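You operate a simulated robot arm through the tools that you are given. There is no shell and no other tool.

You run a simulated two-armed robot. Do the job below in one go: nothing can be reset, and whatever is moved stays where it is left.

JOB
Switch the press display on, test the grey spring, then clear the reading.
Fine: shut the press head first; let the press down before clearing; shut the release knob. Where these are worked on the way, their far stop is far enough and under half their travel is too little: release knob.

The check looks at the end state, three seconds after you hand in, the way a careful person would. Anything else that was tipped, shoved, dropped, spilled or broken makes it a failure.

ROBOT AND FRAMES
Two 7-joint arms with fingered hands on one trunk that stands fixed in place. Base frame: the origin is at the foot of the trunk, x ahead of it, y to its left, z up; the work surface is at about z = 88. Lengths are in cm, angles in degrees, forces in N, time in s.
The left shoulder is at [7.2, 15.8, 140.9], the right one opposite. With the tool pointing down near the work surface each hand reaches from about 10 to 80 cm from the base axis, measured 20 degrees to its own side. Payload 4 kg a hand.
The TCP of each hand is the grasp point between the finger pads, 3 cm short of the fingertips. In the tool frame z runs along the fingers and y along their closing line. The gripper opens to 10.4 cm; its body begins 3.5 cm behind the TCP. The gripper is a hand of 3 fingers: y runs from the thumb to the fingers, the wrist lies at [-1.5, -10.4, -17.8] in the tool frame, and closing takes about 1.5 s.
Orientation is told as [roll, pitch, yaw] about the base's x, y, z axes, in that order, counted from this pose: with the fingers straight down and the wrist toward the robot, the tool's x, y and z point along [0, 1, 0], [1, 0, 0] and [0, 0, -1] of the base frame.

CONTROLS
- The arms move only by the tool jog_arm. It takes "left_moves", "right_moves" or both (then of equal length, played together; a hand with none holds still); each is a list that holds one entry, the list of rows, each a list of 6 numbers: the shift along the tool's x, y, z in units of 100 mm (1.0 is 100 mm), then the turn, a rotation vector about the tool's x, y, z in units of 120 degrees (1.0 is 120 degrees). In form: [[[dx, dy, dz, wx, wy, wz], ...]]. A call has 1 to 20 rows; each row is the pose to reach, as a shift and turn from the pose commanded when the call began, along the tool's axes at that moment. "left_gripper" and "right_gripper" are, for a hand that has rows, the gripper command, from -1 (fully open) to 1 (shut), values between in proportion, set as the call begins (left out, the last holds). A call with a number of a shift or a turn outside -1 to 1 is refused whole. A row lasts 0.2 s, in which the tool goes at most 5 cm and 8.6 degrees; a call with a longer step from one row to the next is refused whole, and so is a gripper value outside its range. A pose out of reach is approached as far as the arm can. The call stops where the force on the tool passes 60 N (or 10 N more than at its start, if that is more) or the arm is blocked; 0.2 s more then pass. Each finger travels about 15.3 cm/s and halts on what it meets, pressing with about 34 N; the grip force reading is that of the motor and also rises with nothing between the fingers. The clock runs only during rows and for 0.2 s after the last one: add rows that repeat a pose to give the fingers time. The reply holds the time, the measured pose of the TCP, the force on the tool along the base axes, the opening and the grip force, in the units named above and with some noise, with the torque about the TCP (base axes, N m) and any sound that the robot's microphone picked up.
- Cameras (640 x 400 px; columns grow to the right, rows downward): "scene" is now at [12.95, 4.76, 164.45]; the picture's right is [0.50, -0.87, 0.00], its down [-0.44, -0.25, -0.86] and it looks along [0.75, 0.43, -0.50] (base axes); focal length 214 px, centre (320, 200). "left" rides on the left gripper at [-6.4, -9.4, -11.7] in its tool frame; the picture's right is [-0.72, -0.33, 0.61], its down [0.64, -0.65, 0.41] and it looks along [0.27, 0.68, 0.68] (tool axes); focal length 238 px, centre (320, 200). "right" rides on the right gripper at [6.4, -9.4, -11.7] in its tool frame; the picture's right is [-0.72, 0.33, -0.61], its down [-0.64, -0.65, 0.40] and it looks along [-0.27, 0.68, 0.68] (tool axes); focal length 238 px, centre (320, 200). There is no depth. A picture from a camera that has moved, and an enlarged one, comes with that camera's place and axes in the base frame and with its lens.
- camera(camera): a new picture of that camera. It takes no simulated time.
- raise_lower(by): slides the trunk up (or, below 0, down) by that many cm; the arms and the scene camera ride with it, the base frame stays. It gives what a move gives, with no picture.
- finger_targets(index, middle, thumb_bend, thumb_turn, hand): sets how far each is bent, from 0 (flat) to 100 (curled in); at 30 the hand is open as for a grip, at 70 the pads meet at the TCP. One left out holds its place. A second passes; each finger stops where it meets its share of the squeeze, and holds until it gets a number again. A gripper value or a shape takes the hand back. It gives what a move gives, with no picture; readings hold the bend of each and the force on the fingers (four entries, about 0 where the hand has none), thumb and palm. thumb_turn goes from beside the hand (0) to across from the fingers (100), as for a grip.
- grasp_type(shape, hand): the hand has 3 fingers and takes this shape, open, in about a second: jaw (thumb against the fingers, like two jaws); tri (thumb and two fingers); tip (a fingertip pinch); poke (one finger out to press); point (the index stretched); flat (the hand flat); cup (the hand cupped); fist (a fist). The gripper value then closes the fingers along that shape, each until it touches; the sizes above hold for jaw. It gives what a move gives, with no picture.
- aim_head(pan, tilt): turns the head with the scene camera to pan (to the left, within 86 degrees either way) and tilt (down, from -29 to 69), counted from straight ahead of the robot. It gives what a move gives.
- enlarge(camera, box): a new picture of the part [left, top, right, bottom] of that camera's present view, enlarged. It takes no simulated time.
- sign_off(): hands the job in; it is judged then, once.

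Nothing tells you positions but the pictures and the camera data. Unless the task says otherwise, let go and move clear before handing in.

The tools are called as name(argument=value, ...) on one line, values as JSON. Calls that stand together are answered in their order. jog_arm: Moves the arms, as the interface text tells. Its arguments: {"type":"object","properties":{"left_moves":{"type":"array","items":{"type":"array","items":{"type":"array","items":{"type":"number"}}}},"left_gripper":{"type":"number"},"right_moves":{"type":"array","items":{"type":"array","items":{"type":"array","items":{"type":"number"}}}},"right_gripper":{"type":"number"}},"required":[]} The other tools are called the same way: raise_lower (by) moves the trunk up or down; grasp_type (shape, hand) gives the hand a shape; finger_targets (index, middle, thumb_bend, thumb_turn, hand) moves the fingers one by one; aim_head (pan, tilt) turns the head that bears the scene camera; camera (camera) takes a picture; enlarge (camera, box) takes an enlarged picture of a part of a camera's view; sign_off () hands the job in.

At the start:

```text
time_s: 0.0
left_eef_pos: [31.78, 39.33, 148.34]
left_orientation: [-0.1, 0.0, 0.1]
left_force: [0.1, 0.1, -0.3]
left_wrist_torque: [-0.01, 0.01, 0.0]
left_opening: 10.36
left_finger_force: 0.1
left_shape: jaw
left_bend: [30.0, 30.0, 30.0, 98.0]
left_finger forces: [0.1, 0.0, 0.0, 0.0, 0.0, 0.0]
right_eef_pos: [54.46, 4.81, 153.33]
right_orientation: [0.0, 0.0, 0.1]
right_force: [-0.3, -0.6, 0.2]
right_wrist_torque: [0.04, 0.02, -0.01]
right_opening: 10.38
right_finger_force: 0.1
right_shape: jaw
right_bend: [30.0, 30.0, 30.0, 98.0]
right_finger forces: [0.0, 0.0, 0.0, 0.1, 0.0, 0.0]
trunk travel left (down, up): [-82.5, 11.5]
head pan, tilt (commanded): [30.0, 30.1]
```

scene: 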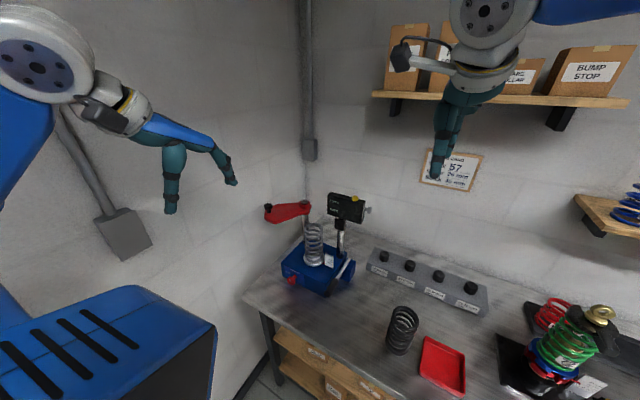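
right: 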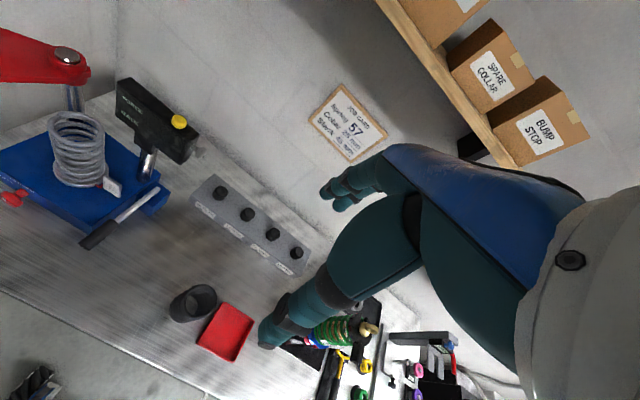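
left: 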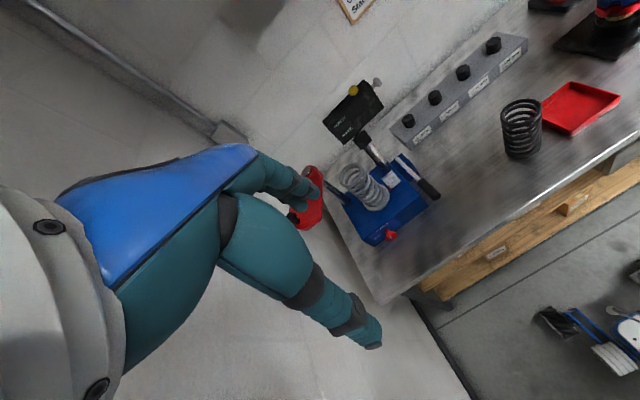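

I see a blue press with a grey spring on it, a red swing-head turned aside, a display on a post, a pump lever and a red release knob; a dark spring stands nearby. First I take close-up views to locate each part.

enlarge(camera="scene", box=[240, 170, 400, 310])

enlarge(camera="right", box=[0, 20, 220, 260])

enlarge(camera="left", box=[280, 60, 460, 260])

enlarge(camera="scene", box=[410, 140, 500, 200])

```text
2.86 times, centred on (320, 240) of scene
camera zoom: at [12.95, 4.76, 164.45], right [0.5, -0.87, 0.0], down [-0.44, -0.25, -0.86], along [0.75, 0.43, -0.5], focal length 613 px, centre (320, 86)
```

zoom: 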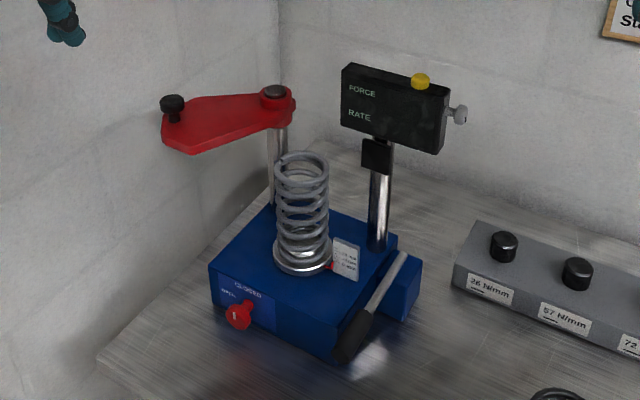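

```text
1.67 times, centred on (110, 140) of right
camera zoom: at [45.04, 11.26, 165.08], right [0.33, -0.72, 0.61], down [-0.65, -0.64, -0.4], along [0.68, -0.27, -0.68], focal length 397 px, centre (670, 300)
```

zoom: 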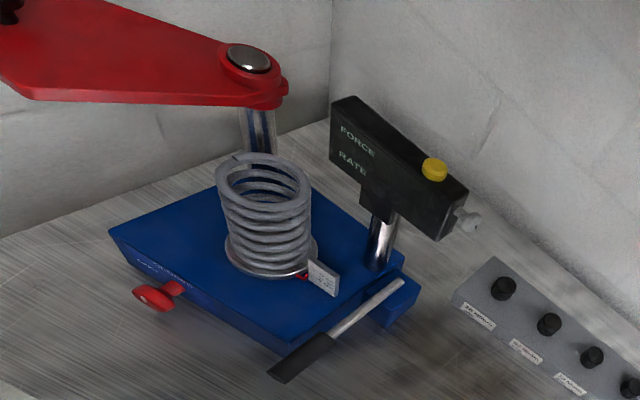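

```text
2.00 times, centred on (370, 160) of left
camera zoom: at [22.4, 32.83, 160.03], right [-0.33, -0.72, -0.61], down [-0.65, 0.64, -0.4], along [0.68, 0.27, -0.68], focal length 477 px, centre (220, 280)
```

zoom: 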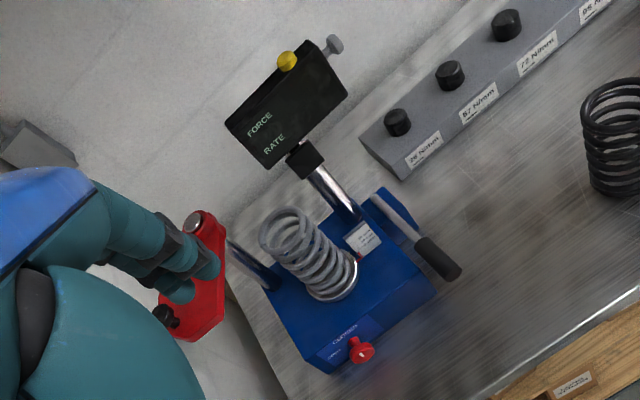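

```text
6.67 times, centred on (455, 170) of scene
camera zoom: at [12.95, 4.76, 164.45], right [0.5, -0.87, 0.0], down [-0.44, -0.25, -0.86], along [0.75, 0.43, -0.5], focal length 1430 px, centre (-580, 400)
```

zoom: 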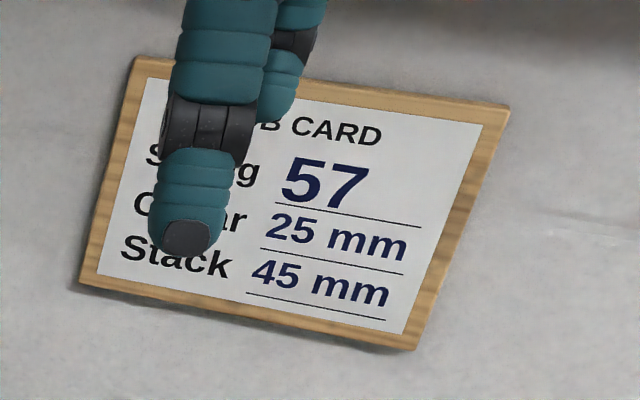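

The press sits at about x 57–78, y 25–48, with the display near [73, 26, 125], the head pivot near [75, 48, 119] and the release knob near [57, 43.7, 94]. I zoom in further to read the labels before moving anything.

enlarge(camera="scene", box=[320, 180, 384, 220])

enlarge(camera="scene", box=[280, 250, 344, 290])

enlarge(camera="scene", box=[304, 240, 368, 300])

enlarge(camera="left", box=[315, 70, 395, 145])

enlarge(camera="left", box=[360, 200, 440, 250])

enlarge(camera="right", box=[100, 60, 210, 170])

```text
10.00 times, centred on (352, 200) of scene
camera zoom: at [12.95, 4.76, 164.45], right [0.5, -0.87, 0.0], down [-0.44, -0.25, -0.86], along [0.75, 0.43, -0.5], focal length 2145 px, centre (0, 200)
```

zoom: 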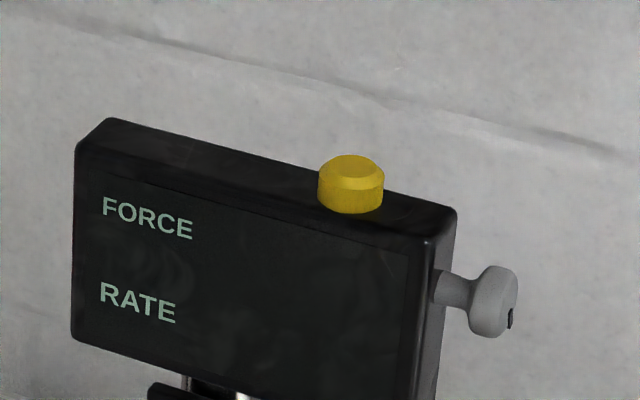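

```text
10.00 times, centred on (312, 270) of scene
camera zoom: at [12.95, 4.76, 164.45], right [0.5, -0.87, 0.0], down [-0.44, -0.25, -0.86], along [0.75, 0.43, -0.5], focal length 2145 px, centre (400, -500)
```

zoom: 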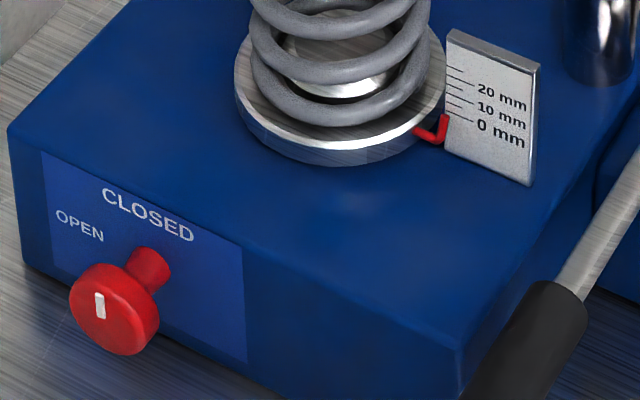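

```text
6.67 times, centred on (336, 270) of scene
camera zoom: at [12.95, 4.76, 164.45], right [0.5, -0.87, 0.0], down [-0.44, -0.25, -0.86], along [0.75, 0.43, -0.5], focal length 1430 px, centre (213, -267)
```

zoom: 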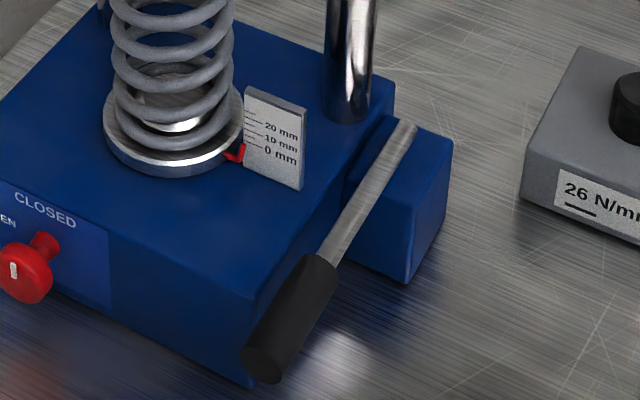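

```text
5.33 times, centred on (355, 108) of left
camera zoom: at [22.4, 32.83, 160.03], right [-0.33, -0.72, -0.61], down [-0.65, 0.64, -0.4], along [0.68, 0.27, -0.68], focal length 1271 px, centre (133, 693)
```

zoom: 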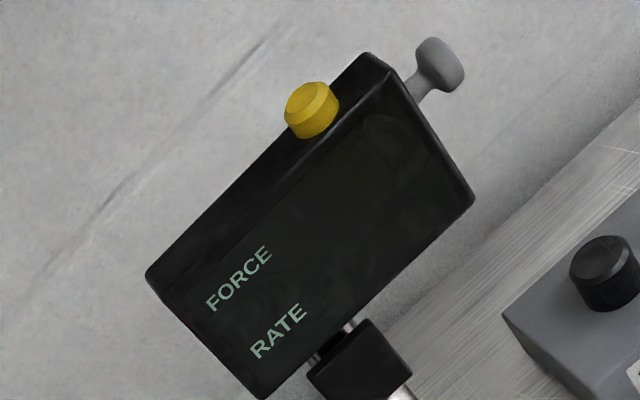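

```text
8.00 times, centred on (400, 225) of left
camera zoom: at [22.4, 32.83, 160.03], right [-0.33, -0.72, -0.61], down [-0.65, 0.64, -0.4], along [0.68, 0.27, -0.68], focal length 1907 px, centre (-320, 0)
```

zoom: 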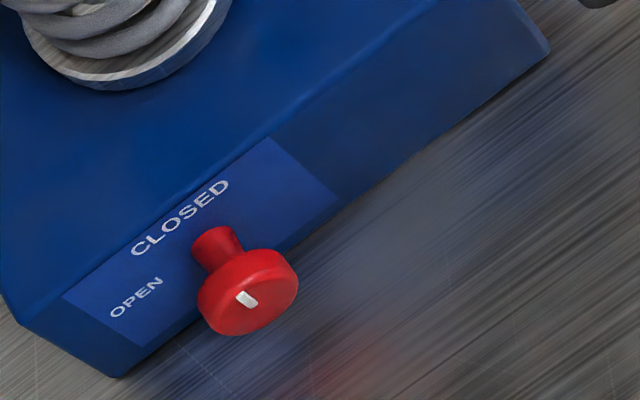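

```text
3.64 times, centred on (155, 115) of right
camera zoom: at [45.04, 11.26, 165.08], right [0.33, -0.72, 0.61], down [-0.65, -0.64, -0.4], along [0.68, -0.27, -0.68], focal length 867 px, centre (920, 509)
```

zoom: 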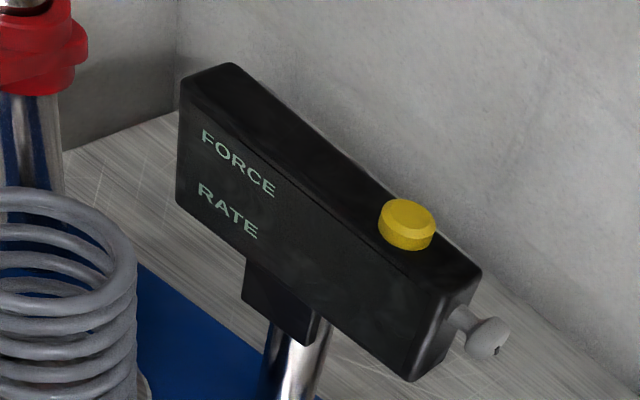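

The release knob panel reads CLOSED at the top and OPEN at the left, and the gauge pointer is at 0 mm. The display has a yellow button on top and a grey side knob with a mark; I bring the right hand round to see its side.

jog_arm(right_moves=[[[-0.06, 0.02, 0.08, 0, 0.0625, 0], [-0.13, 0.05, 0.17, 0, 0.125, 0], [-0.2, 0.07, 0.25, 0, 0.1875, 0], [-0.26, 0.1, 0.33, 0, 0.25, 0], [-0.33, 0.12, 0.42, 0, 0.3125, 0], [-0.4, 0.15, 0.5, 0, 0.375, 0], [-0.46, 0.17, 0.58, 0, 0.4375, 0], [-0.53, 0.2, 0.67, 0, 0.5, 0], [-0.6, 0.22, 0.75, 0, 0.5625, 0], [-0.66, 0.25, 0.83, 0, 0.625, 0], [-0.73, 0.27, 0.92, 0, 0.6875, 0], [-0.8, 0.3, 1.0, 0, 0.75, 0]]])

```text
time_s: 2.6
left_eef_pos: [31.88, 38.97, 148.42]
left_orientation: [0.0, 0.0, -0.1]
left_force: [0.4, 0.0, -0.3]
left_wrist_torque: [0.0, -0.01, 0.0]
left_opening: 10.36
left_finger_force: 0.1
left_shape: jaw
left_bend: [30.0, 30.0, 30.0, 98.0]
left_finger forces: [0.0, 0.0, 0.0, 0.0, 0.1, 0.1]
right_eef_pos: [57.41, -3.43, 143.54]
right_orientation: [90.1, 0.1, -0.1]
right_force: [-0.3, 0.2, 0.1]
right_wrist_torque: [0.04, -0.02, -0.01]
right_opening: 10.34
right_finger_force: 0.1
right_shape: jaw
right_bend: [30.0, 30.0, 30.0, 98.0]
right_finger forces: [0.0, 0.0, 0.0, 0.0, 0.1, 0.0]
trunk travel left (down, up): [-82.5, 11.5]
head pan, tilt (commanded): [30.0, 30.1]
```

The right hand now points left at [57, -3, 143]. I lower it and look at the display's right side.

jog_arm(right_moves=[[[-0.3, 0.0, 0.0, 0, 0, 0], [-0.6, 0.1, 0.0, 0, 0, 0], [-1.0, 0.2, 0.0, 0, 0, 0], [-1.0, 0.2, 0.0, 0, 0, 0]]])

camera(camera="right")

camera(camera="scene")

```text
time_s: 3.6
left_eef_pos: [31.73, 39.04, 148.41]
left_orientation: [-0.1, 0.0, 0.1]
left_force: [-0.4, -0.6, -0.4]
left_wrist_torque: [-0.01, 0.01, -0.02]
left_opening: 10.35
left_finger_force: 0.1
left_shape: jaw
left_bend: [30.0, 30.0, 30.0, 98.0]
left_finger forces: [0.1, 0.1, 0.1, 0.1, 0.0, 0.0]
right_eef_pos: [59.36, -3.25, 133.5]
right_orientation: [90.1, 0.0, 0.0]
right_force: [-0.5, -0.4, -1.0]
right_wrist_torque: [-0.01, -0.02, 0.02]
right_opening: 10.36
right_finger_force: 0.2
right_shape: jaw
right_bend: [30.0, 30.0, 30.0, 98.0]
right_finger forces: [0.0, 0.0, 0.1, 0.1, 0.0, 0.1]
trunk travel left (down, up): [-82.5, 11.5]
head pan, tilt (commanded): [30.0, 30.1]
```

```text
taken
camera right: at [49.91, -15.04, 139.85], right [0.33, -0.61, -0.72], down [-0.65, 0.41, -0.64], along [0.68, 0.68, -0.27], focal length 238 px, centre (320, 200)
```

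right: 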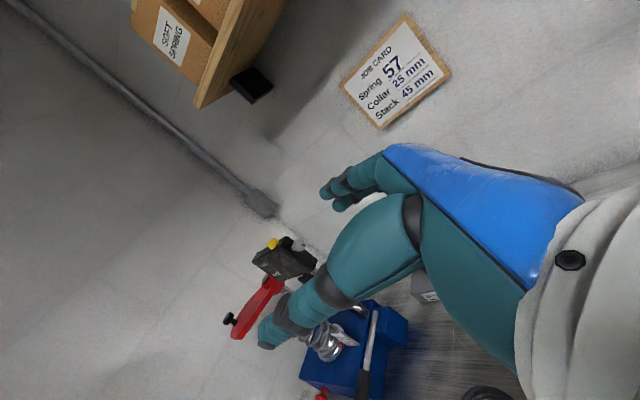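

```text
taken
camera scene: at [12.95, 4.56, 164.45], right [0.5, -0.87, 0.0], down [-0.44, -0.25, -0.86], along [0.75, 0.43, -0.5], focal length 214 px, centre (320, 200)
```

scene: 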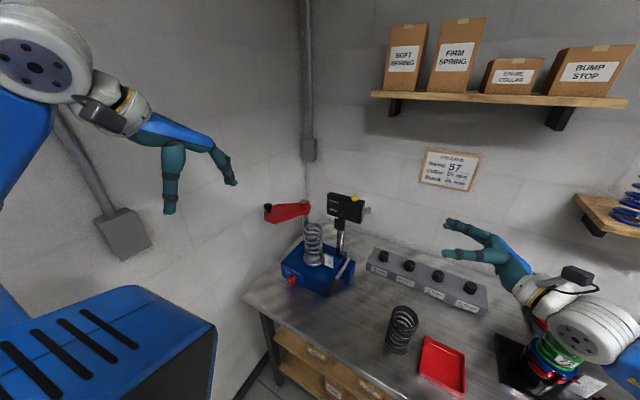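

enlarge(camera="right", box=[240, 225, 336, 285])

enlarge(camera="scene", box=[380, 210, 640, 400])

enlarge(camera="scene", box=[410, 140, 490, 200])

```text
6.67 times, centred on (288, 255) of right
camera zoom: at [49.91, -15.04, 139.85], right [0.33, -0.61, -0.72], down [-0.65, 0.41, -0.64], along [0.68, 0.68, -0.27], focal length 1589 px, centre (533, -167)
```

zoom: 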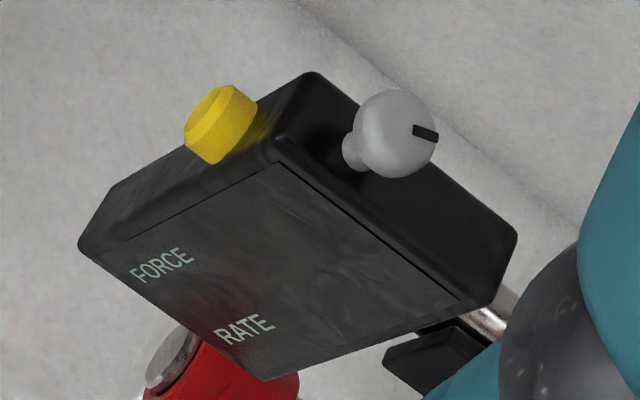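

```text
2.11 times, centred on (510, 305) of scene
camera zoom: at [12.95, 4.56, 164.45], right [0.5, -0.87, 0.0], down [-0.44, -0.25, -0.86], along [0.75, 0.43, -0.5], focal length 452 px, centre (-80, -21)
```

zoom: 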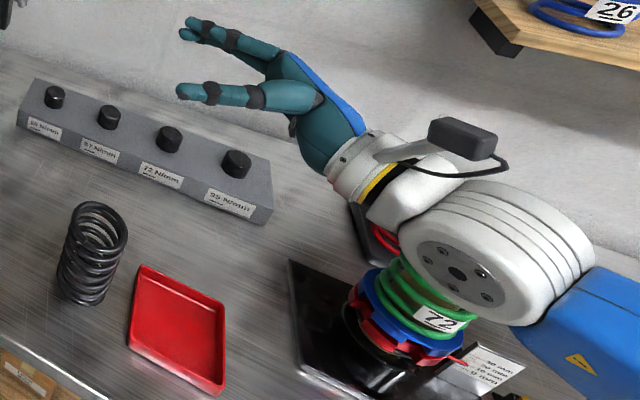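

```text
6.67 times, centred on (450, 170) of scene
camera zoom: at [12.95, 4.56, 164.45], right [0.5, -0.87, 0.0], down [-0.44, -0.25, -0.86], along [0.75, 0.43, -0.5], focal length 1430 px, centre (-547, 400)
```

zoom: 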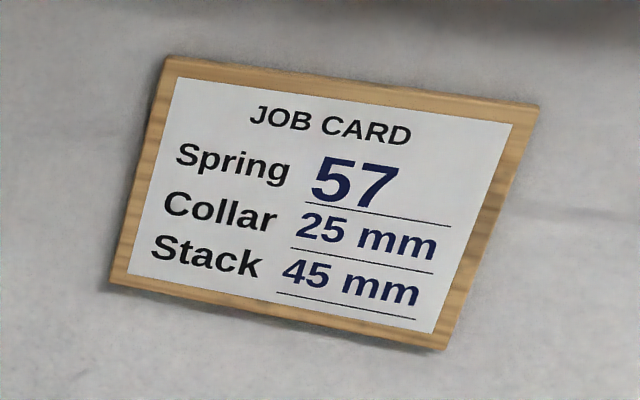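

The grey side knob has a dark mark pointing down and back, so it is a rotary control, most likely the power switch; the yellow one is a push button. The knob is about [73.3, 20.7, 125.4]; I bring the right hand in line with it.

jog_arm(right_moves=[[[-0.2, 0.25, 0.1, 0, 0, 0], [-0.4, 0.5, 0.2, 0, 0, 0], [-0.6, 0.75, 0.3, 0, 0, 0], [-0.81, 1.0, 0.4, 0, 0, 0], [-0.81, 1.0, 0.5, 0, 0, 0], [-0.81, 1.0, 0.5, 0, 0, 0]]])

camera(camera="right")

enlarge(camera="scene", box=[300, 160, 460, 260])

```text
time_s: 5.0
left_eef_pos: [31.69, 39.01, 148.42]
left_orientation: [0.0, -0.1, 0.0]
left_force: [-0.1, 0.4, -0.2]
left_wrist_torque: [-0.02, -0.01, 0.0]
left_opening: 10.35
left_finger_force: 0.0
left_shape: jaw
left_bend: [30.0, 30.0, 30.0, 98.0]
left_finger forces: [0.1, 0.0, 0.0, 0.0, 0.0, 0.0]
right_eef_pos: [69.15, 1.66, 125.71]
right_orientation: [90.0, 0.0, 0.0]
right_force: [-0.1, 0.5, -0.4]
right_wrist_torque: [0.0, -0.01, 0.04]
right_opening: 10.37
right_finger_force: 0.0
right_shape: jaw
right_bend: [30.0, 30.0, 30.0, 98.0]
right_finger forces: [0.0, 0.0, 0.0, 0.1, 0.0, 0.0]
trunk travel left (down, up): [-82.5, 11.5]
head pan, tilt (commanded): [30.0, 30.1]
```

```text
taken
camera right: at [59.83, -9.91, 131.9], right [0.33, -0.61, -0.72], down [-0.65, 0.4, -0.64], along [0.68, 0.68, -0.27], focal length 238 px, centre (320, 200)
```

right: 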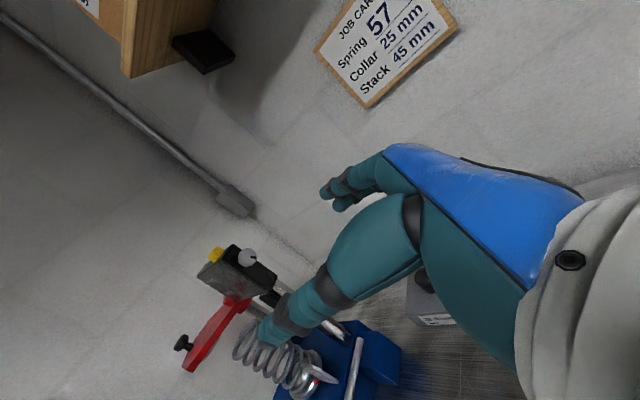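

```text
4.00 times, centred on (380, 210) of scene
camera zoom: at [12.96, 4.61, 164.45], right [0.5, -0.87, 0.0], down [-0.44, -0.25, -0.86], along [0.75, 0.43, -0.5], focal length 858 px, centre (80, 160)
```

zoom: 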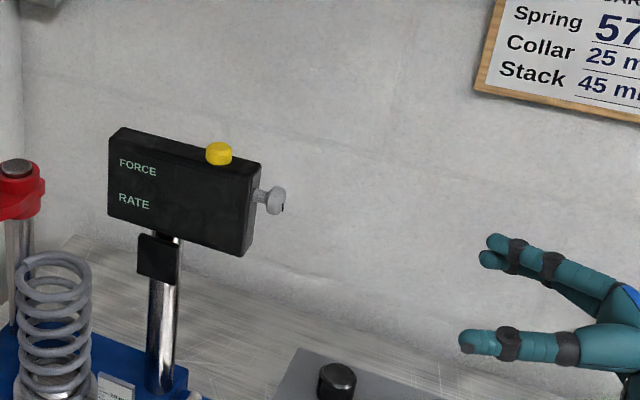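

The new view confirms the knob centre at [73.3, 20.8, 125.3]. I line up and close in on it, stopping short for a check.

jog_arm(right_moves=[[[-0.04, 0.3, 0.1, 0, 0, 0], [-0.04, 0.415, 0.4, 0, 0, 0], [-0.04, 0.415, 0.8, 0, 0, 0], [-0.04, 0.415, 1.0, 0, 0, 0], [-0.04, 0.415, 1.0, 0, 0, 0]]])

camera(camera="right")

enlarge(camera="scene", box=[320, 170, 416, 230])

```text
time_s: 6.2
left_eef_pos: [31.78, 38.87, 148.48]
left_orientation: [0.1, 0.1, 0.0]
left_force: [0.3, 0.3, 0.7]
left_wrist_torque: [-0.03, -0.01, 0.01]
left_opening: 10.35
left_finger_force: 0.1
left_shape: jaw
left_bend: [30.0, 30.0, 30.0, 98.0]
left_finger forces: [0.0, 0.1, 0.0, 0.2, 0.0, 0.1]
right_eef_pos: [73.67, 11.62, 124.85]
right_orientation: [90.2, 0.0, -0.1]
right_force: [0.2, -0.4, -0.2]
right_wrist_torque: [0.01, -0.01, 0.02]
right_opening: 10.39
right_finger_force: 0.0
right_shape: jaw
right_bend: [30.0, 30.0, 30.0, 98.0]
right_finger forces: [0.0, 0.0, 0.1, 0.0, 0.1, 0.0]
trunk travel left (down, up): [-82.5, 11.5]
head pan, tilt (commanded): [30.0, 30.1]
```

```text
taken
camera right: at [64.2, 0.02, 131.2], right [0.33, -0.61, -0.72], down [-0.65, 0.41, -0.64], along [0.68, 0.68, -0.27], focal length 238 px, centre (320, 200)
```

right: 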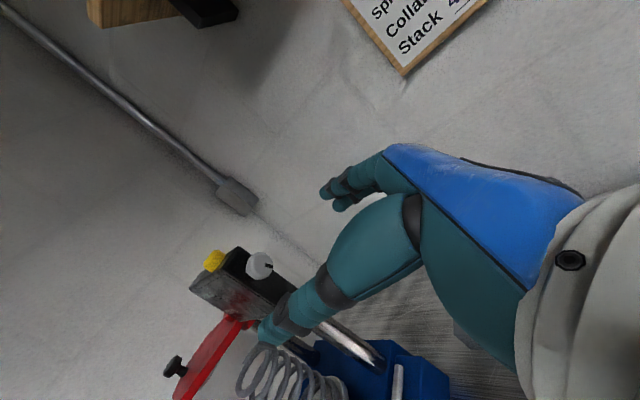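

```text
6.67 times, centred on (368, 200) of scene
camera zoom: at [13.11, 4.63, 164.44], right [0.5, -0.87, 0.0], down [-0.44, -0.25, -0.86], along [0.75, 0.43, -0.5], focal length 1430 px, centre (0, 200)
```

zoom: 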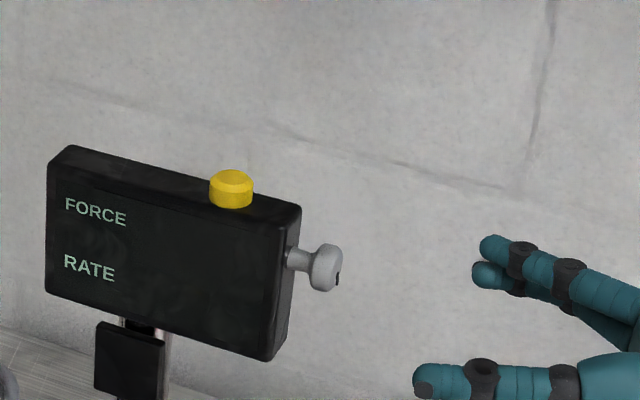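

Aligned within a few millimetres. I move in so the fingertips stop just short of the display's side face (y ≈ 22.6), then close on the knob.

jog_arm(right_moves=[[[0.04, -0.02, 0.25, 0, 0, 0], [0.04, -0.02, 0.5, 0, 0, 0], [0.04, -0.02, 0.74, 0, 0, 0], [0.04, -0.02, 0.74, 0, 0, 0]]])

enlarge(camera="right", box=[180, 180, 420, 360])

enlarge(camera="scene", box=[320, 170, 416, 230])

```text
time_s: 7.2
left_eef_pos: [31.74, 39.07, 148.47]
left_orientation: [0.1, 0.0, 0.0]
left_force: [-0.3, -0.6, -0.4]
left_wrist_torque: [0.0, 0.0, -0.04]
left_opening: 10.36
left_finger_force: 0.1
left_shape: jaw
left_bend: [30.0, 30.0, 30.0, 98.0]
left_finger forces: [0.1, 0.0, 0.0, 0.0, 0.0, 0.0]
right_eef_pos: [73.45, 19.33, 125.37]
right_orientation: [90.0, 0.0, 0.0]
right_force: [-0.1, -0.4, -0.9]
right_wrist_torque: [0.03, 0.02, 0.01]
right_opening: 10.36
right_finger_force: 0.0
right_shape: jaw
right_bend: [30.0, 30.0, 30.0, 98.0]
right_finger forces: [0.0, 0.0, 0.0, 0.0, 0.0, 0.1]
trunk travel left (down, up): [-82.5, 11.5]
head pan, tilt (commanded): [30.0, 30.1]
```

```text
2.22 times, centred on (300, 270) of right
camera zoom: at [64.08, 7.58, 131.67], right [0.33, -0.61, -0.72], down [-0.65, 0.41, -0.64], along [0.68, 0.68, -0.27], focal length 530 px, centre (364, 44)
```

zoom: 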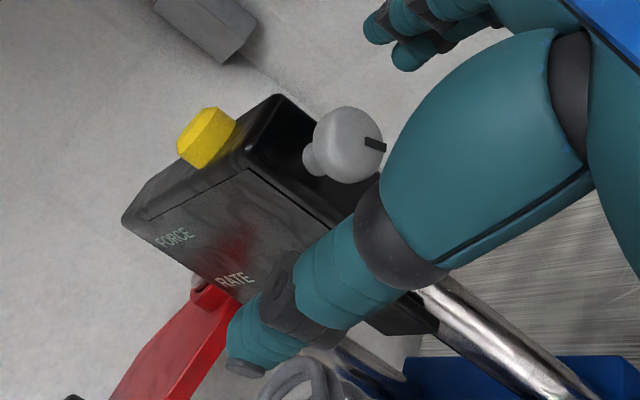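

```text
6.67 times, centred on (368, 200) of scene
camera zoom: at [13.04, 4.83, 164.44], right [0.5, -0.87, 0.0], down [-0.44, -0.25, -0.86], along [0.75, 0.43, -0.5], focal length 1430 px, centre (0, 200)
```

zoom: 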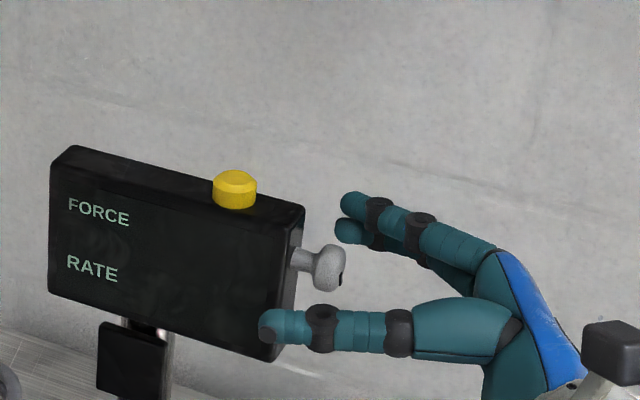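

The fingers straddle the knob with the thumb in front of the display edge. I back off 3 mm and close partway to check nothing but the knob gets touched.

jog_arm(right_moves=[[[0, 0, -0.03, 0, 0, 0], [0, 0, -0.03, 0, 0, 0], [0, 0, -0.03, 0, 0, 0], [0, 0, -0.03, 0, 0, 0], [0, 0, -0.03, 0, 0, 0]]], right_gripper=0.25)

enlarge(camera="right", box=[180, 180, 420, 360])

enlarge(camera="scene", box=[320, 170, 416, 230])

```text
time_s: 8.4
left_eef_pos: [31.73, 39.03, 148.35]
left_orientation: [0.1, 0.1, -0.2]
left_force: [0.0, 0.2, -0.1]
left_wrist_torque: [-0.01, -0.01, 0.0]
left_opening: 10.37
left_finger_force: 0.0
left_shape: jaw
left_bend: [30.0, 30.0, 30.0, 98.0]
left_finger forces: [0.0, 0.0, 0.1, 0.0, 0.0, 0.1]
right_eef_pos: [73.4, 18.78, 125.36]
right_orientation: [90.0, 0.0, -0.1]
right_force: [1.0, 0.0, 0.0]
right_wrist_torque: [-0.01, -0.01, -0.03]
right_opening: 3.93
right_finger_force: 0.0
right_shape: jaw
right_bend: [74.0, 50.0, 73.0, 100.0]
right_finger forces: [0.0, 0.0, 0.0, 0.0, 0.0, 0.0]
trunk travel left (down, up): [-82.5, 11.5]
head pan, tilt (commanded): [30.0, 30.1]
```

```text
2.22 times, centred on (300, 270) of right
camera zoom: at [64.0, 7.2, 131.68], right [0.33, -0.61, -0.72], down [-0.65, 0.4, -0.64], along [0.68, 0.68, -0.27], focal length 530 px, centre (364, 44)
```

zoom: 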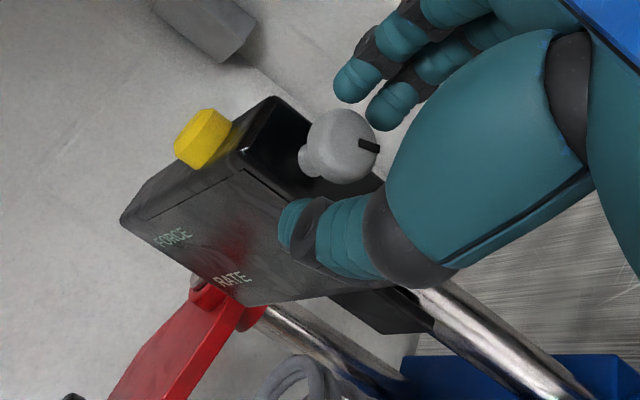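

```text
6.67 times, centred on (368, 200) of scene
camera zoom: at [13.05, 4.72, 164.44], right [0.5, -0.87, 0.0], down [-0.44, -0.25, -0.86], along [0.75, 0.43, -0.5], focal length 1430 px, centre (0, 200)
```

zoom: 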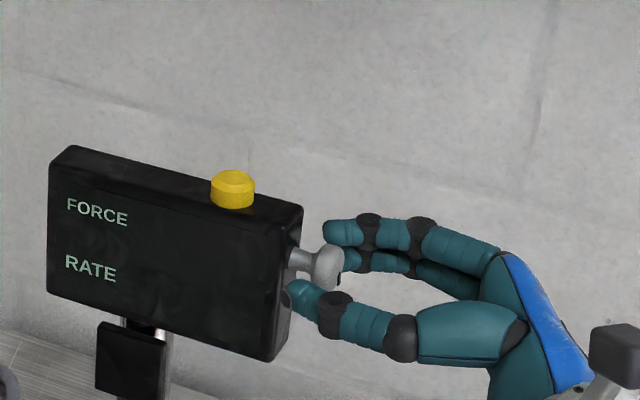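

The fingertips curl clear of the display and sit at y ≈ 21.6. I advance 5 mm and close fully on the knob.

jog_arm(right_moves=[[[0, 0, 0.05, 0, 0, 0], [0, 0, 0.05, 0, 0, 0], [0, 0, 0.05, 0, 0, 0]]])

jog_arm(right_moves=[[[0, 0, 0, 0, 0, 0], [0, 0, 0, 0, 0, 0], [0, 0, 0, 0, 0, 0], [0, 0, 0, 0, 0, 0]]], right_gripper=1)

enlarge(camera="right", box=[180, 180, 420, 360])

enlarge(camera="scene", box=[320, 170, 416, 230])

```text
time_s: 9.2
left_eef_pos: [31.68, 39.06, 148.27]
left_orientation: [0.1, 0.0, -0.1]
left_force: [0.2, 0.7, -1.0]
left_wrist_torque: [-0.01, -0.03, 0.0]
left_opening: 10.37
left_finger_force: 0.1
left_shape: jaw
left_bend: [30.0, 30.0, 30.0, 98.0]
left_finger forces: [0.2, 0.0, 0.0, 0.0, 0.1, 0.1]
right_eef_pos: [73.35, 19.46, 125.38]
right_orientation: [90.0, 0.0, 0.0]
right_force: [-0.1, 0.6, -0.8]
right_wrist_torque: [0.0, 0.0, 0.0]
right_opening: 3.93
right_finger_force: 0.1
right_shape: jaw
right_bend: [74.0, 50.0, 73.0, 100.0]
right_finger forces: [0.0, 0.0, 0.1, 0.1, 0.0, 0.0]
trunk travel left (down, up): [-82.5, 11.5]
head pan, tilt (commanded): [30.0, 30.1]
```

```text
time_s: 10.2
left_eef_pos: [31.75, 39.1, 148.33]
left_orientation: [0.0, 0.1, 0.0]
left_force: [-0.3, -0.3, -0.2]
left_wrist_torque: [0.01, -0.02, 0.01]
left_opening: 10.33
left_finger_force: 0.1
left_shape: jaw
left_bend: [30.0, 30.0, 30.0, 98.0]
left_finger forces: [0.0, 0.0, 0.0, 0.0, 0.0, 0.2]
right_eef_pos: [73.49, 19.51, 125.42]
right_orientation: [90.0, 0.0, 0.1]
right_force: [2.3, 0.7, 0.3]
right_wrist_torque: [0.11, -0.01, -0.9]
right_opening: 1.41
right_finger_force: 33.8
right_shape: jaw
right_bend: [72.0, 60.0, 74.0, 100.0]
right_finger forces: [22.8, 10.9, 0.1, 0.0, 31.9, 0.1]
trunk travel left (down, up): [-82.5, 11.5]
head pan, tilt (commanded): [30.0, 30.1]
```

```text
2.22 times, centred on (300, 270) of right
camera zoom: at [63.98, 7.84, 131.69], right [0.33, -0.61, -0.72], down [-0.65, 0.41, -0.64], along [0.68, 0.68, -0.27], focal length 530 px, centre (364, 44)
```

zoom: 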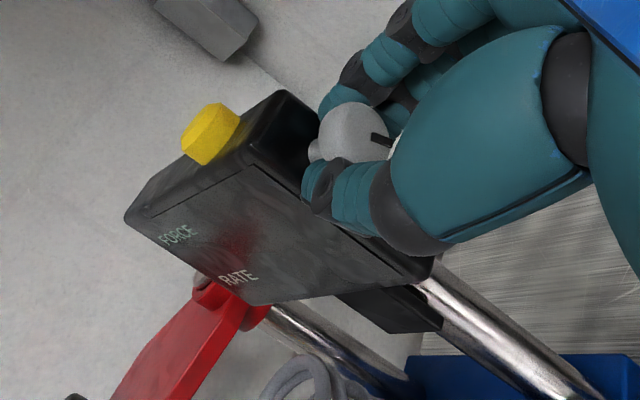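

```text
6.67 times, centred on (368, 200) of scene
camera zoom: at [13.13, 4.83, 164.43], right [0.5, -0.87, 0.0], down [-0.44, -0.25, -0.86], along [0.75, 0.43, -0.51], focal length 1430 px, centre (0, 200)
```

zoom: 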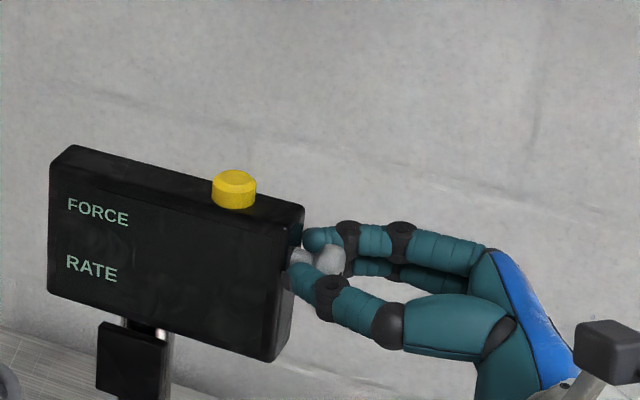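

The thumb and fingers hold the knob (about 32 N). I try a small clockwise turn (seen from outside) and watch the torque and the mark.

jog_arm(right_moves=[[[0, 0, 0, 0, 0, 0.05], [0, 0, 0, 0, 0, 0.1], [0, 0, 0, 0, 0, 0.15], [0, 0, 0, 0, 0, 0.2], [0, 0, 0, 0, 0, 0.25], [0, 0, 0, 0, 0, 0.25]]])

enlarge(camera="right", box=[180, 180, 420, 360])

enlarge(camera="scene", box=[320, 170, 416, 230])

```text
time_s: 11.6
left_eef_pos: [31.7, 39.36, 148.38]
left_orientation: [-0.2, 0.1, 0.0]
left_force: [0.0, 0.3, -0.5]
left_wrist_torque: [0.01, -0.01, 0.0]
left_opening: 10.36
left_finger_force: 0.1
left_shape: jaw
left_bend: [30.0, 30.0, 30.0, 98.0]
left_finger forces: [0.1, 0.0, 0.1, 0.1, 0.0, 0.0]
right_eef_pos: [73.66, 19.51, 125.71]
right_orientation: [90.2, 29.8, -0.1]
right_force: [13.4, 11.7, 21.5]
right_wrist_torque: [0.62, -0.81, -1.41]
right_opening: 1.43
right_finger_force: 33.8
right_shape: jaw
right_bend: [72.0, 56.0, 73.0, 100.0]
right_finger forces: [22.8, 28.3, 0.0, 0.0, 37.5, 0.0]
trunk travel left (down, up): [-82.5, 11.5]
head pan, tilt (commanded): [30.0, 30.1]
```

```text
2.22 times, centred on (300, 270) of right
camera zoom: at [68.58, 7.83, 135.84], right [-0.08, -0.61, -0.79], down [-0.88, 0.41, -0.23], along [0.46, 0.68, -0.57], focal length 530 px, centre (364, 44)
```

zoom: 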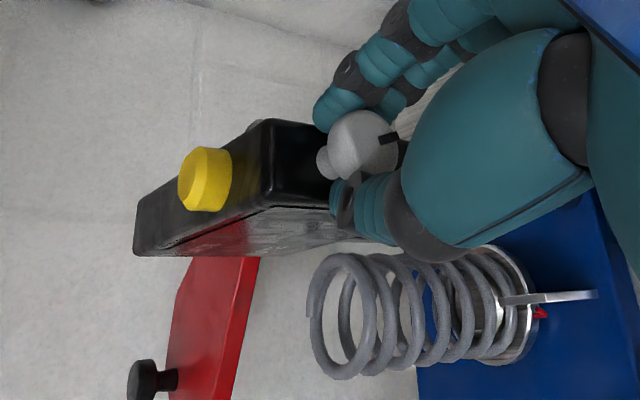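

```text
6.67 times, centred on (368, 200) of scene
camera zoom: at [13.06, 5.35, 164.45], right [0.5, -0.87, 0.0], down [-0.44, -0.26, -0.86], along [0.75, 0.43, -0.51], focal length 1430 px, centre (0, 200)
```

zoom: 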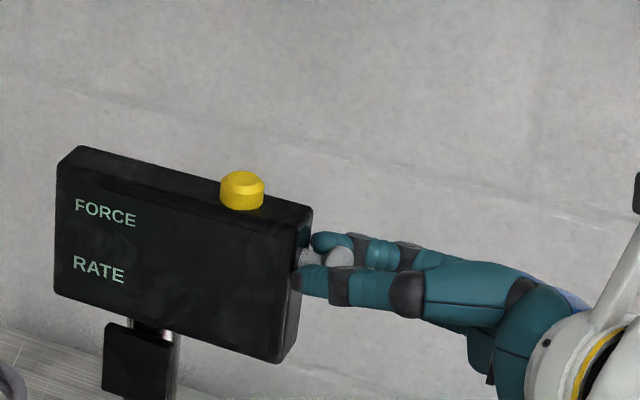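

The knob turned only a little and the torque rose to about 0.8 N·m, so this may be against a stop. I check the mark closely.

enlarge(camera="right", box=[290, 210, 354, 260])

enlarge(camera="scene", box=[350, 190, 382, 220])

```text
8.00 times, centred on (322, 235) of right
camera zoom: at [68.58, 7.83, 135.84], right [-0.08, -0.61, -0.79], down [-0.88, 0.41, -0.23], along [0.46, 0.68, -0.57], focal length 1907 px, centre (304, -80)
```

zoom: 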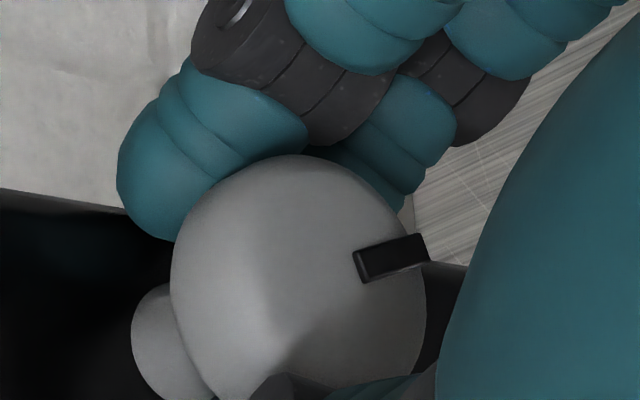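

```text
13.33 times, centred on (366, 205) of scene
camera zoom: at [13.06, 5.35, 164.45], right [0.5, -0.87, 0.0], down [-0.44, -0.26, -0.86], along [0.75, 0.43, -0.51], focal length 2860 px, centre (-293, 133)
```

zoom: 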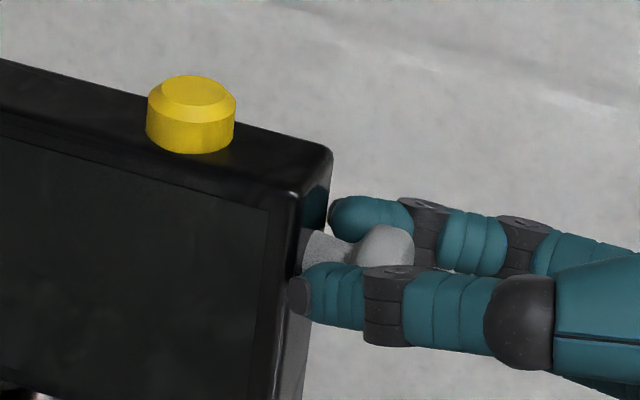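

The mark has stayed near the 5-o'clock position, so the fingers slipped and clockwise appears to be the stop. I turn counter-clockwise instead.

jog_arm(right_moves=[[[0, 0, 0, 0, 0, -0.06], [0, 0, 0, 0, 0, -0.12], [0, 0, 0, 0, 0, -0.18], [0, 0, 0, 0, 0, -0.24], [0, 0, 0, 0, 0, -0.3], [0, 0, 0, 0, 0, -0.36], [0, 0, 0, 0, 0, -0.42], [0, 0, 0, 0, 0, -0.48], [0, 0, 0, 0, 0, -0.5], [0, 0, 0, 0, 0, -0.5]]])

enlarge(camera="right", box=[260, 190, 388, 290])

enlarge(camera="scene", box=[320, 170, 416, 230])

```text
time_s: 13.8
left_eef_pos: [32.66, 39.58, 148.05]
left_orientation: [-0.1, 0.3, -0.2]
left_force: [-0.3, 0.1, -0.1]
left_wrist_torque: [0.0, -0.02, 0.0]
left_opening: 10.37
left_finger_force: 0.1
left_shape: jaw
left_bend: [30.0, 30.0, 30.0, 98.0]
left_finger forces: [0.1, 0.1, 0.0, 0.0, 0.1, 0.1]
right_eef_pos: [74.13, 19.55, 125.2]
right_orientation: [89.6, -29.5, -0.2]
right_force: [23.9, 1.1, -11.3]
right_wrist_torque: [-0.25, 0.2, -0.24]
right_opening: 1.0
right_finger_force: 34.4
right_shape: jaw
right_bend: [73.0, 61.0, 82.0, 100.0]
right_finger forces: [18.9, 0.0, 0.1, 0.0, 30.5, 0.0]
right hand out of reach, approached as far as the arm can: row 9, 10
trunk travel left (down, up): [-82.5, 11.5]
head pan, tilt (commanded): [30.0, 30.1]
```

```text
4.00 times, centred on (324, 240) of right
camera zoom: at [62.74, 7.94, 126.11], right [0.63, -0.62, -0.46], down [-0.25, 0.4, -0.88], along [0.73, 0.67, 0.1], focal length 953 px, centre (304, 40)
```

zoom: 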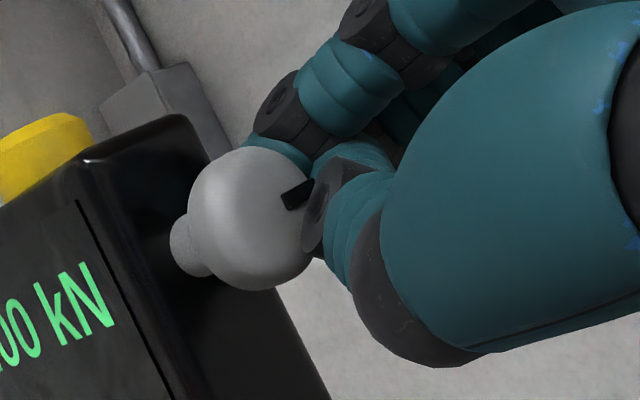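

```text
6.67 times, centred on (368, 200) of scene
camera zoom: at [14.36, 5.37, 164.29], right [0.5, -0.87, 0.0], down [-0.44, -0.26, -0.86], along [0.74, 0.43, -0.51], focal length 1430 px, centre (0, 200)
```

zoom: 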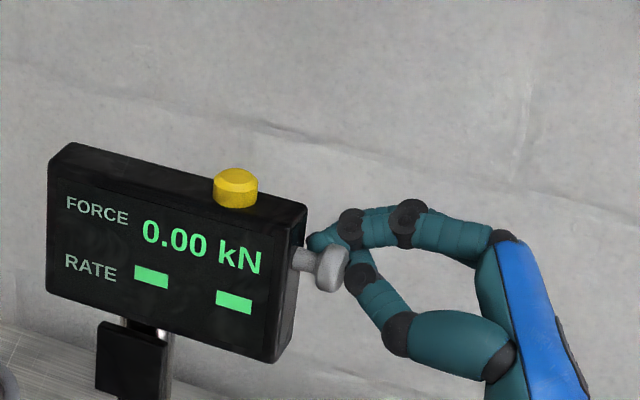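

The display is on: FORCE 0.00 kN, RATE "-- --". The knob is the power switch and turns counter-clockwise; it has turned about 72°, so I let go, check it stays, and then regrip to take it to its stop.

jog_arm(right_moves=[[[0, 0, 0, 0, 0, 0], [0, 0, 0, 0, 0, 0], [0, 0, 0, 0, 0, 0], [0, 0, -0.05, 0, 0, 0], [0, 0, -0.1, 0, 0, 0], [0, 0, -0.1, 0, 0, 0]]], right_gripper=-0.4)

enlarge(camera="right", box=[220, 190, 388, 310])

enlarge(camera="scene", box=[320, 170, 416, 230])

```text
time_s: 15.2
left_eef_pos: [31.43, 38.6, 148.63]
left_orientation: [0.3, -0.1, 0.0]
left_force: [0.3, -0.3, 0.1]
left_wrist_torque: [0.0, 0.0, 0.0]
left_opening: 10.37
left_finger_force: 0.1
left_shape: jaw
left_bend: [30.0, 30.0, 30.0, 98.0]
left_finger forces: [0.0, 0.0, 0.0, 0.1, 0.1, 0.0]
right_eef_pos: [72.47, 17.75, 126.12]
right_orientation: [90.2, -30.1, -0.2]
right_force: [0.7, -0.7, 0.4]
right_wrist_torque: [0.01, 0.0, -0.01]
right_opening: 7.24
right_finger_force: 0.0
right_shape: jaw
right_bend: [27.0, 37.0, 58.0, 99.0]
right_finger forces: [0.1, 0.1, 0.1, 0.0, 0.0, 0.0]
trunk travel left (down, up): [-82.5, 11.5]
head pan, tilt (commanded): [30.0, 30.1]
```

```text
3.33 times, centred on (304, 250) of right
camera zoom: at [61.2, 6.13, 126.76], right [0.64, -0.61, -0.46], down [-0.24, 0.41, -0.88], along [0.73, 0.68, 0.11], focal length 794 px, centre (373, 33)
```

zoom: 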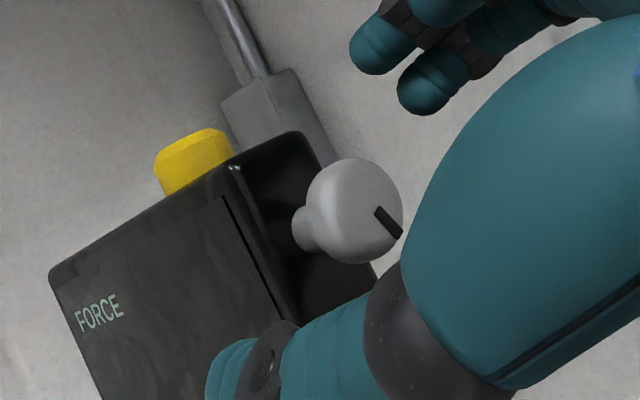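

```text
6.67 times, centred on (368, 200) of scene
camera zoom: at [12.7, 4.0, 164.5], right [0.5, -0.87, 0.0], down [-0.43, -0.25, -0.87], along [0.75, 0.43, -0.5], focal length 1430 px, centre (0, 200)
```

zoom: 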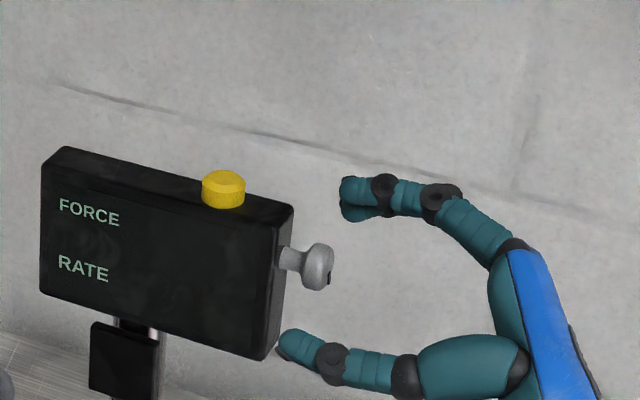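

After letting go the knob fell back to its start and the display went dark, so it must be taken further before it holds. I retreat, turn the hand well clockwise and regrip for a longer stroke.

jog_arm(right_moves=[[[0, 0, -0.2, 0, 0, 0], [-0.12, 0.04, -0.4, 0, 0, 0], [-0.12, 0.04, -0.4, 0, 0, 0.067], [-0.12, 0.04, -0.4, 0, 0, 0.135], [-0.12, 0.04, -0.4, 0, 0, 0.202], [-0.12, 0.04, -0.4, 0, 0, 0.269], [-0.12, 0.04, -0.4, 0, 0, 0.337], [-0.12, 0.04, -0.4, 0, 0, 0.404], [-0.12, 0.04, -0.4, 0, 0, 0.471], [-0.12, 0.04, -0.4, 0, 0, 0.538], [-0.12, 0.04, -0.4, 0, 0, 0.606], [-0.12, 0.04, -0.4, 0, 0, 0.673], [-0.12, 0.04, -0.4, 0, 0, 0.74], [-0.12, 0.04, -0.4, 0, 0, 0.808], [-0.12, 0.04, -0.4, 0, 0, 0.875], [-0.12, 0.04, -0.4, 0, 0, 0.875], [-0.12, 0.04, -0.4, 0, 0, 0.875]]])

camera(camera="right")

enlarge(camera="scene", box=[320, 160, 448, 240])

```text
time_s: 18.8
left_eef_pos: [31.66, 39.14, 148.33]
left_orientation: [0.0, 0.0, -0.1]
left_force: [-0.4, 1.0, 0.3]
left_wrist_torque: [0.05, 0.01, 0.02]
left_opening: 10.37
left_finger_force: 0.1
left_shape: jaw
left_bend: [30.0, 30.0, 30.0, 98.0]
left_finger forces: [0.1, 0.1, 0.0, 0.0, 0.0, 0.0]
right_eef_pos: [73.78, 14.31, 125.12]
right_orientation: [90.0, 75.0, 0.0]
right_force: [-0.2, 0.5, 0.0]
right_wrist_torque: [-0.03, 0.0, -0.01]
right_opening: 7.26
right_finger_force: 0.1
right_shape: jaw
right_bend: [27.0, 37.0, 58.0, 99.0]
right_finger forces: [0.0, 0.0, 0.1, 0.1, 0.0, 0.0]
trunk travel left (down, up): [-82.5, 11.5]
head pan, tilt (commanded): [30.0, 30.1]
```

```text
taken
camera right: at [77.65, 2.62, 135.73], right [-0.61, -0.61, -0.5], down [-0.79, 0.4, 0.47], along [-0.08, 0.68, -0.73], focal length 238 px, centre (320, 200)
```

right: 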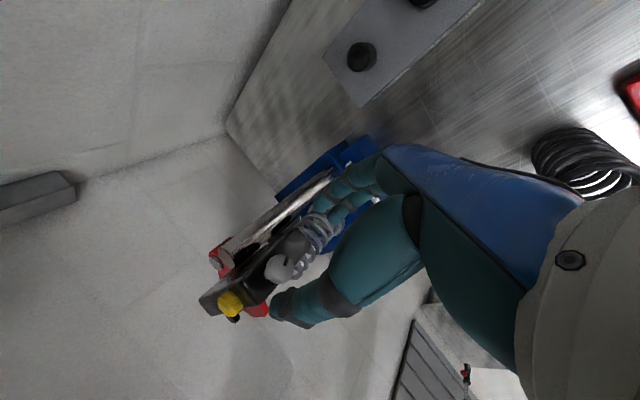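

```text
5.00 times, centred on (384, 200) of scene
camera zoom: at [13.01, 4.78, 164.44], right [0.5, -0.87, 0.0], down [-0.44, -0.25, -0.86], along [0.75, 0.43, -0.5], focal length 1072 px, centre (0, 200)
```

zoom: 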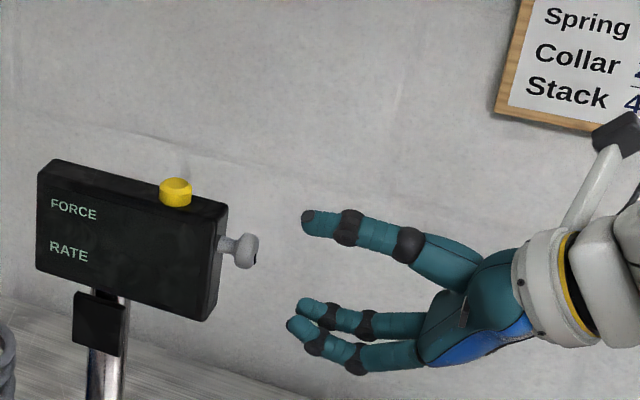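

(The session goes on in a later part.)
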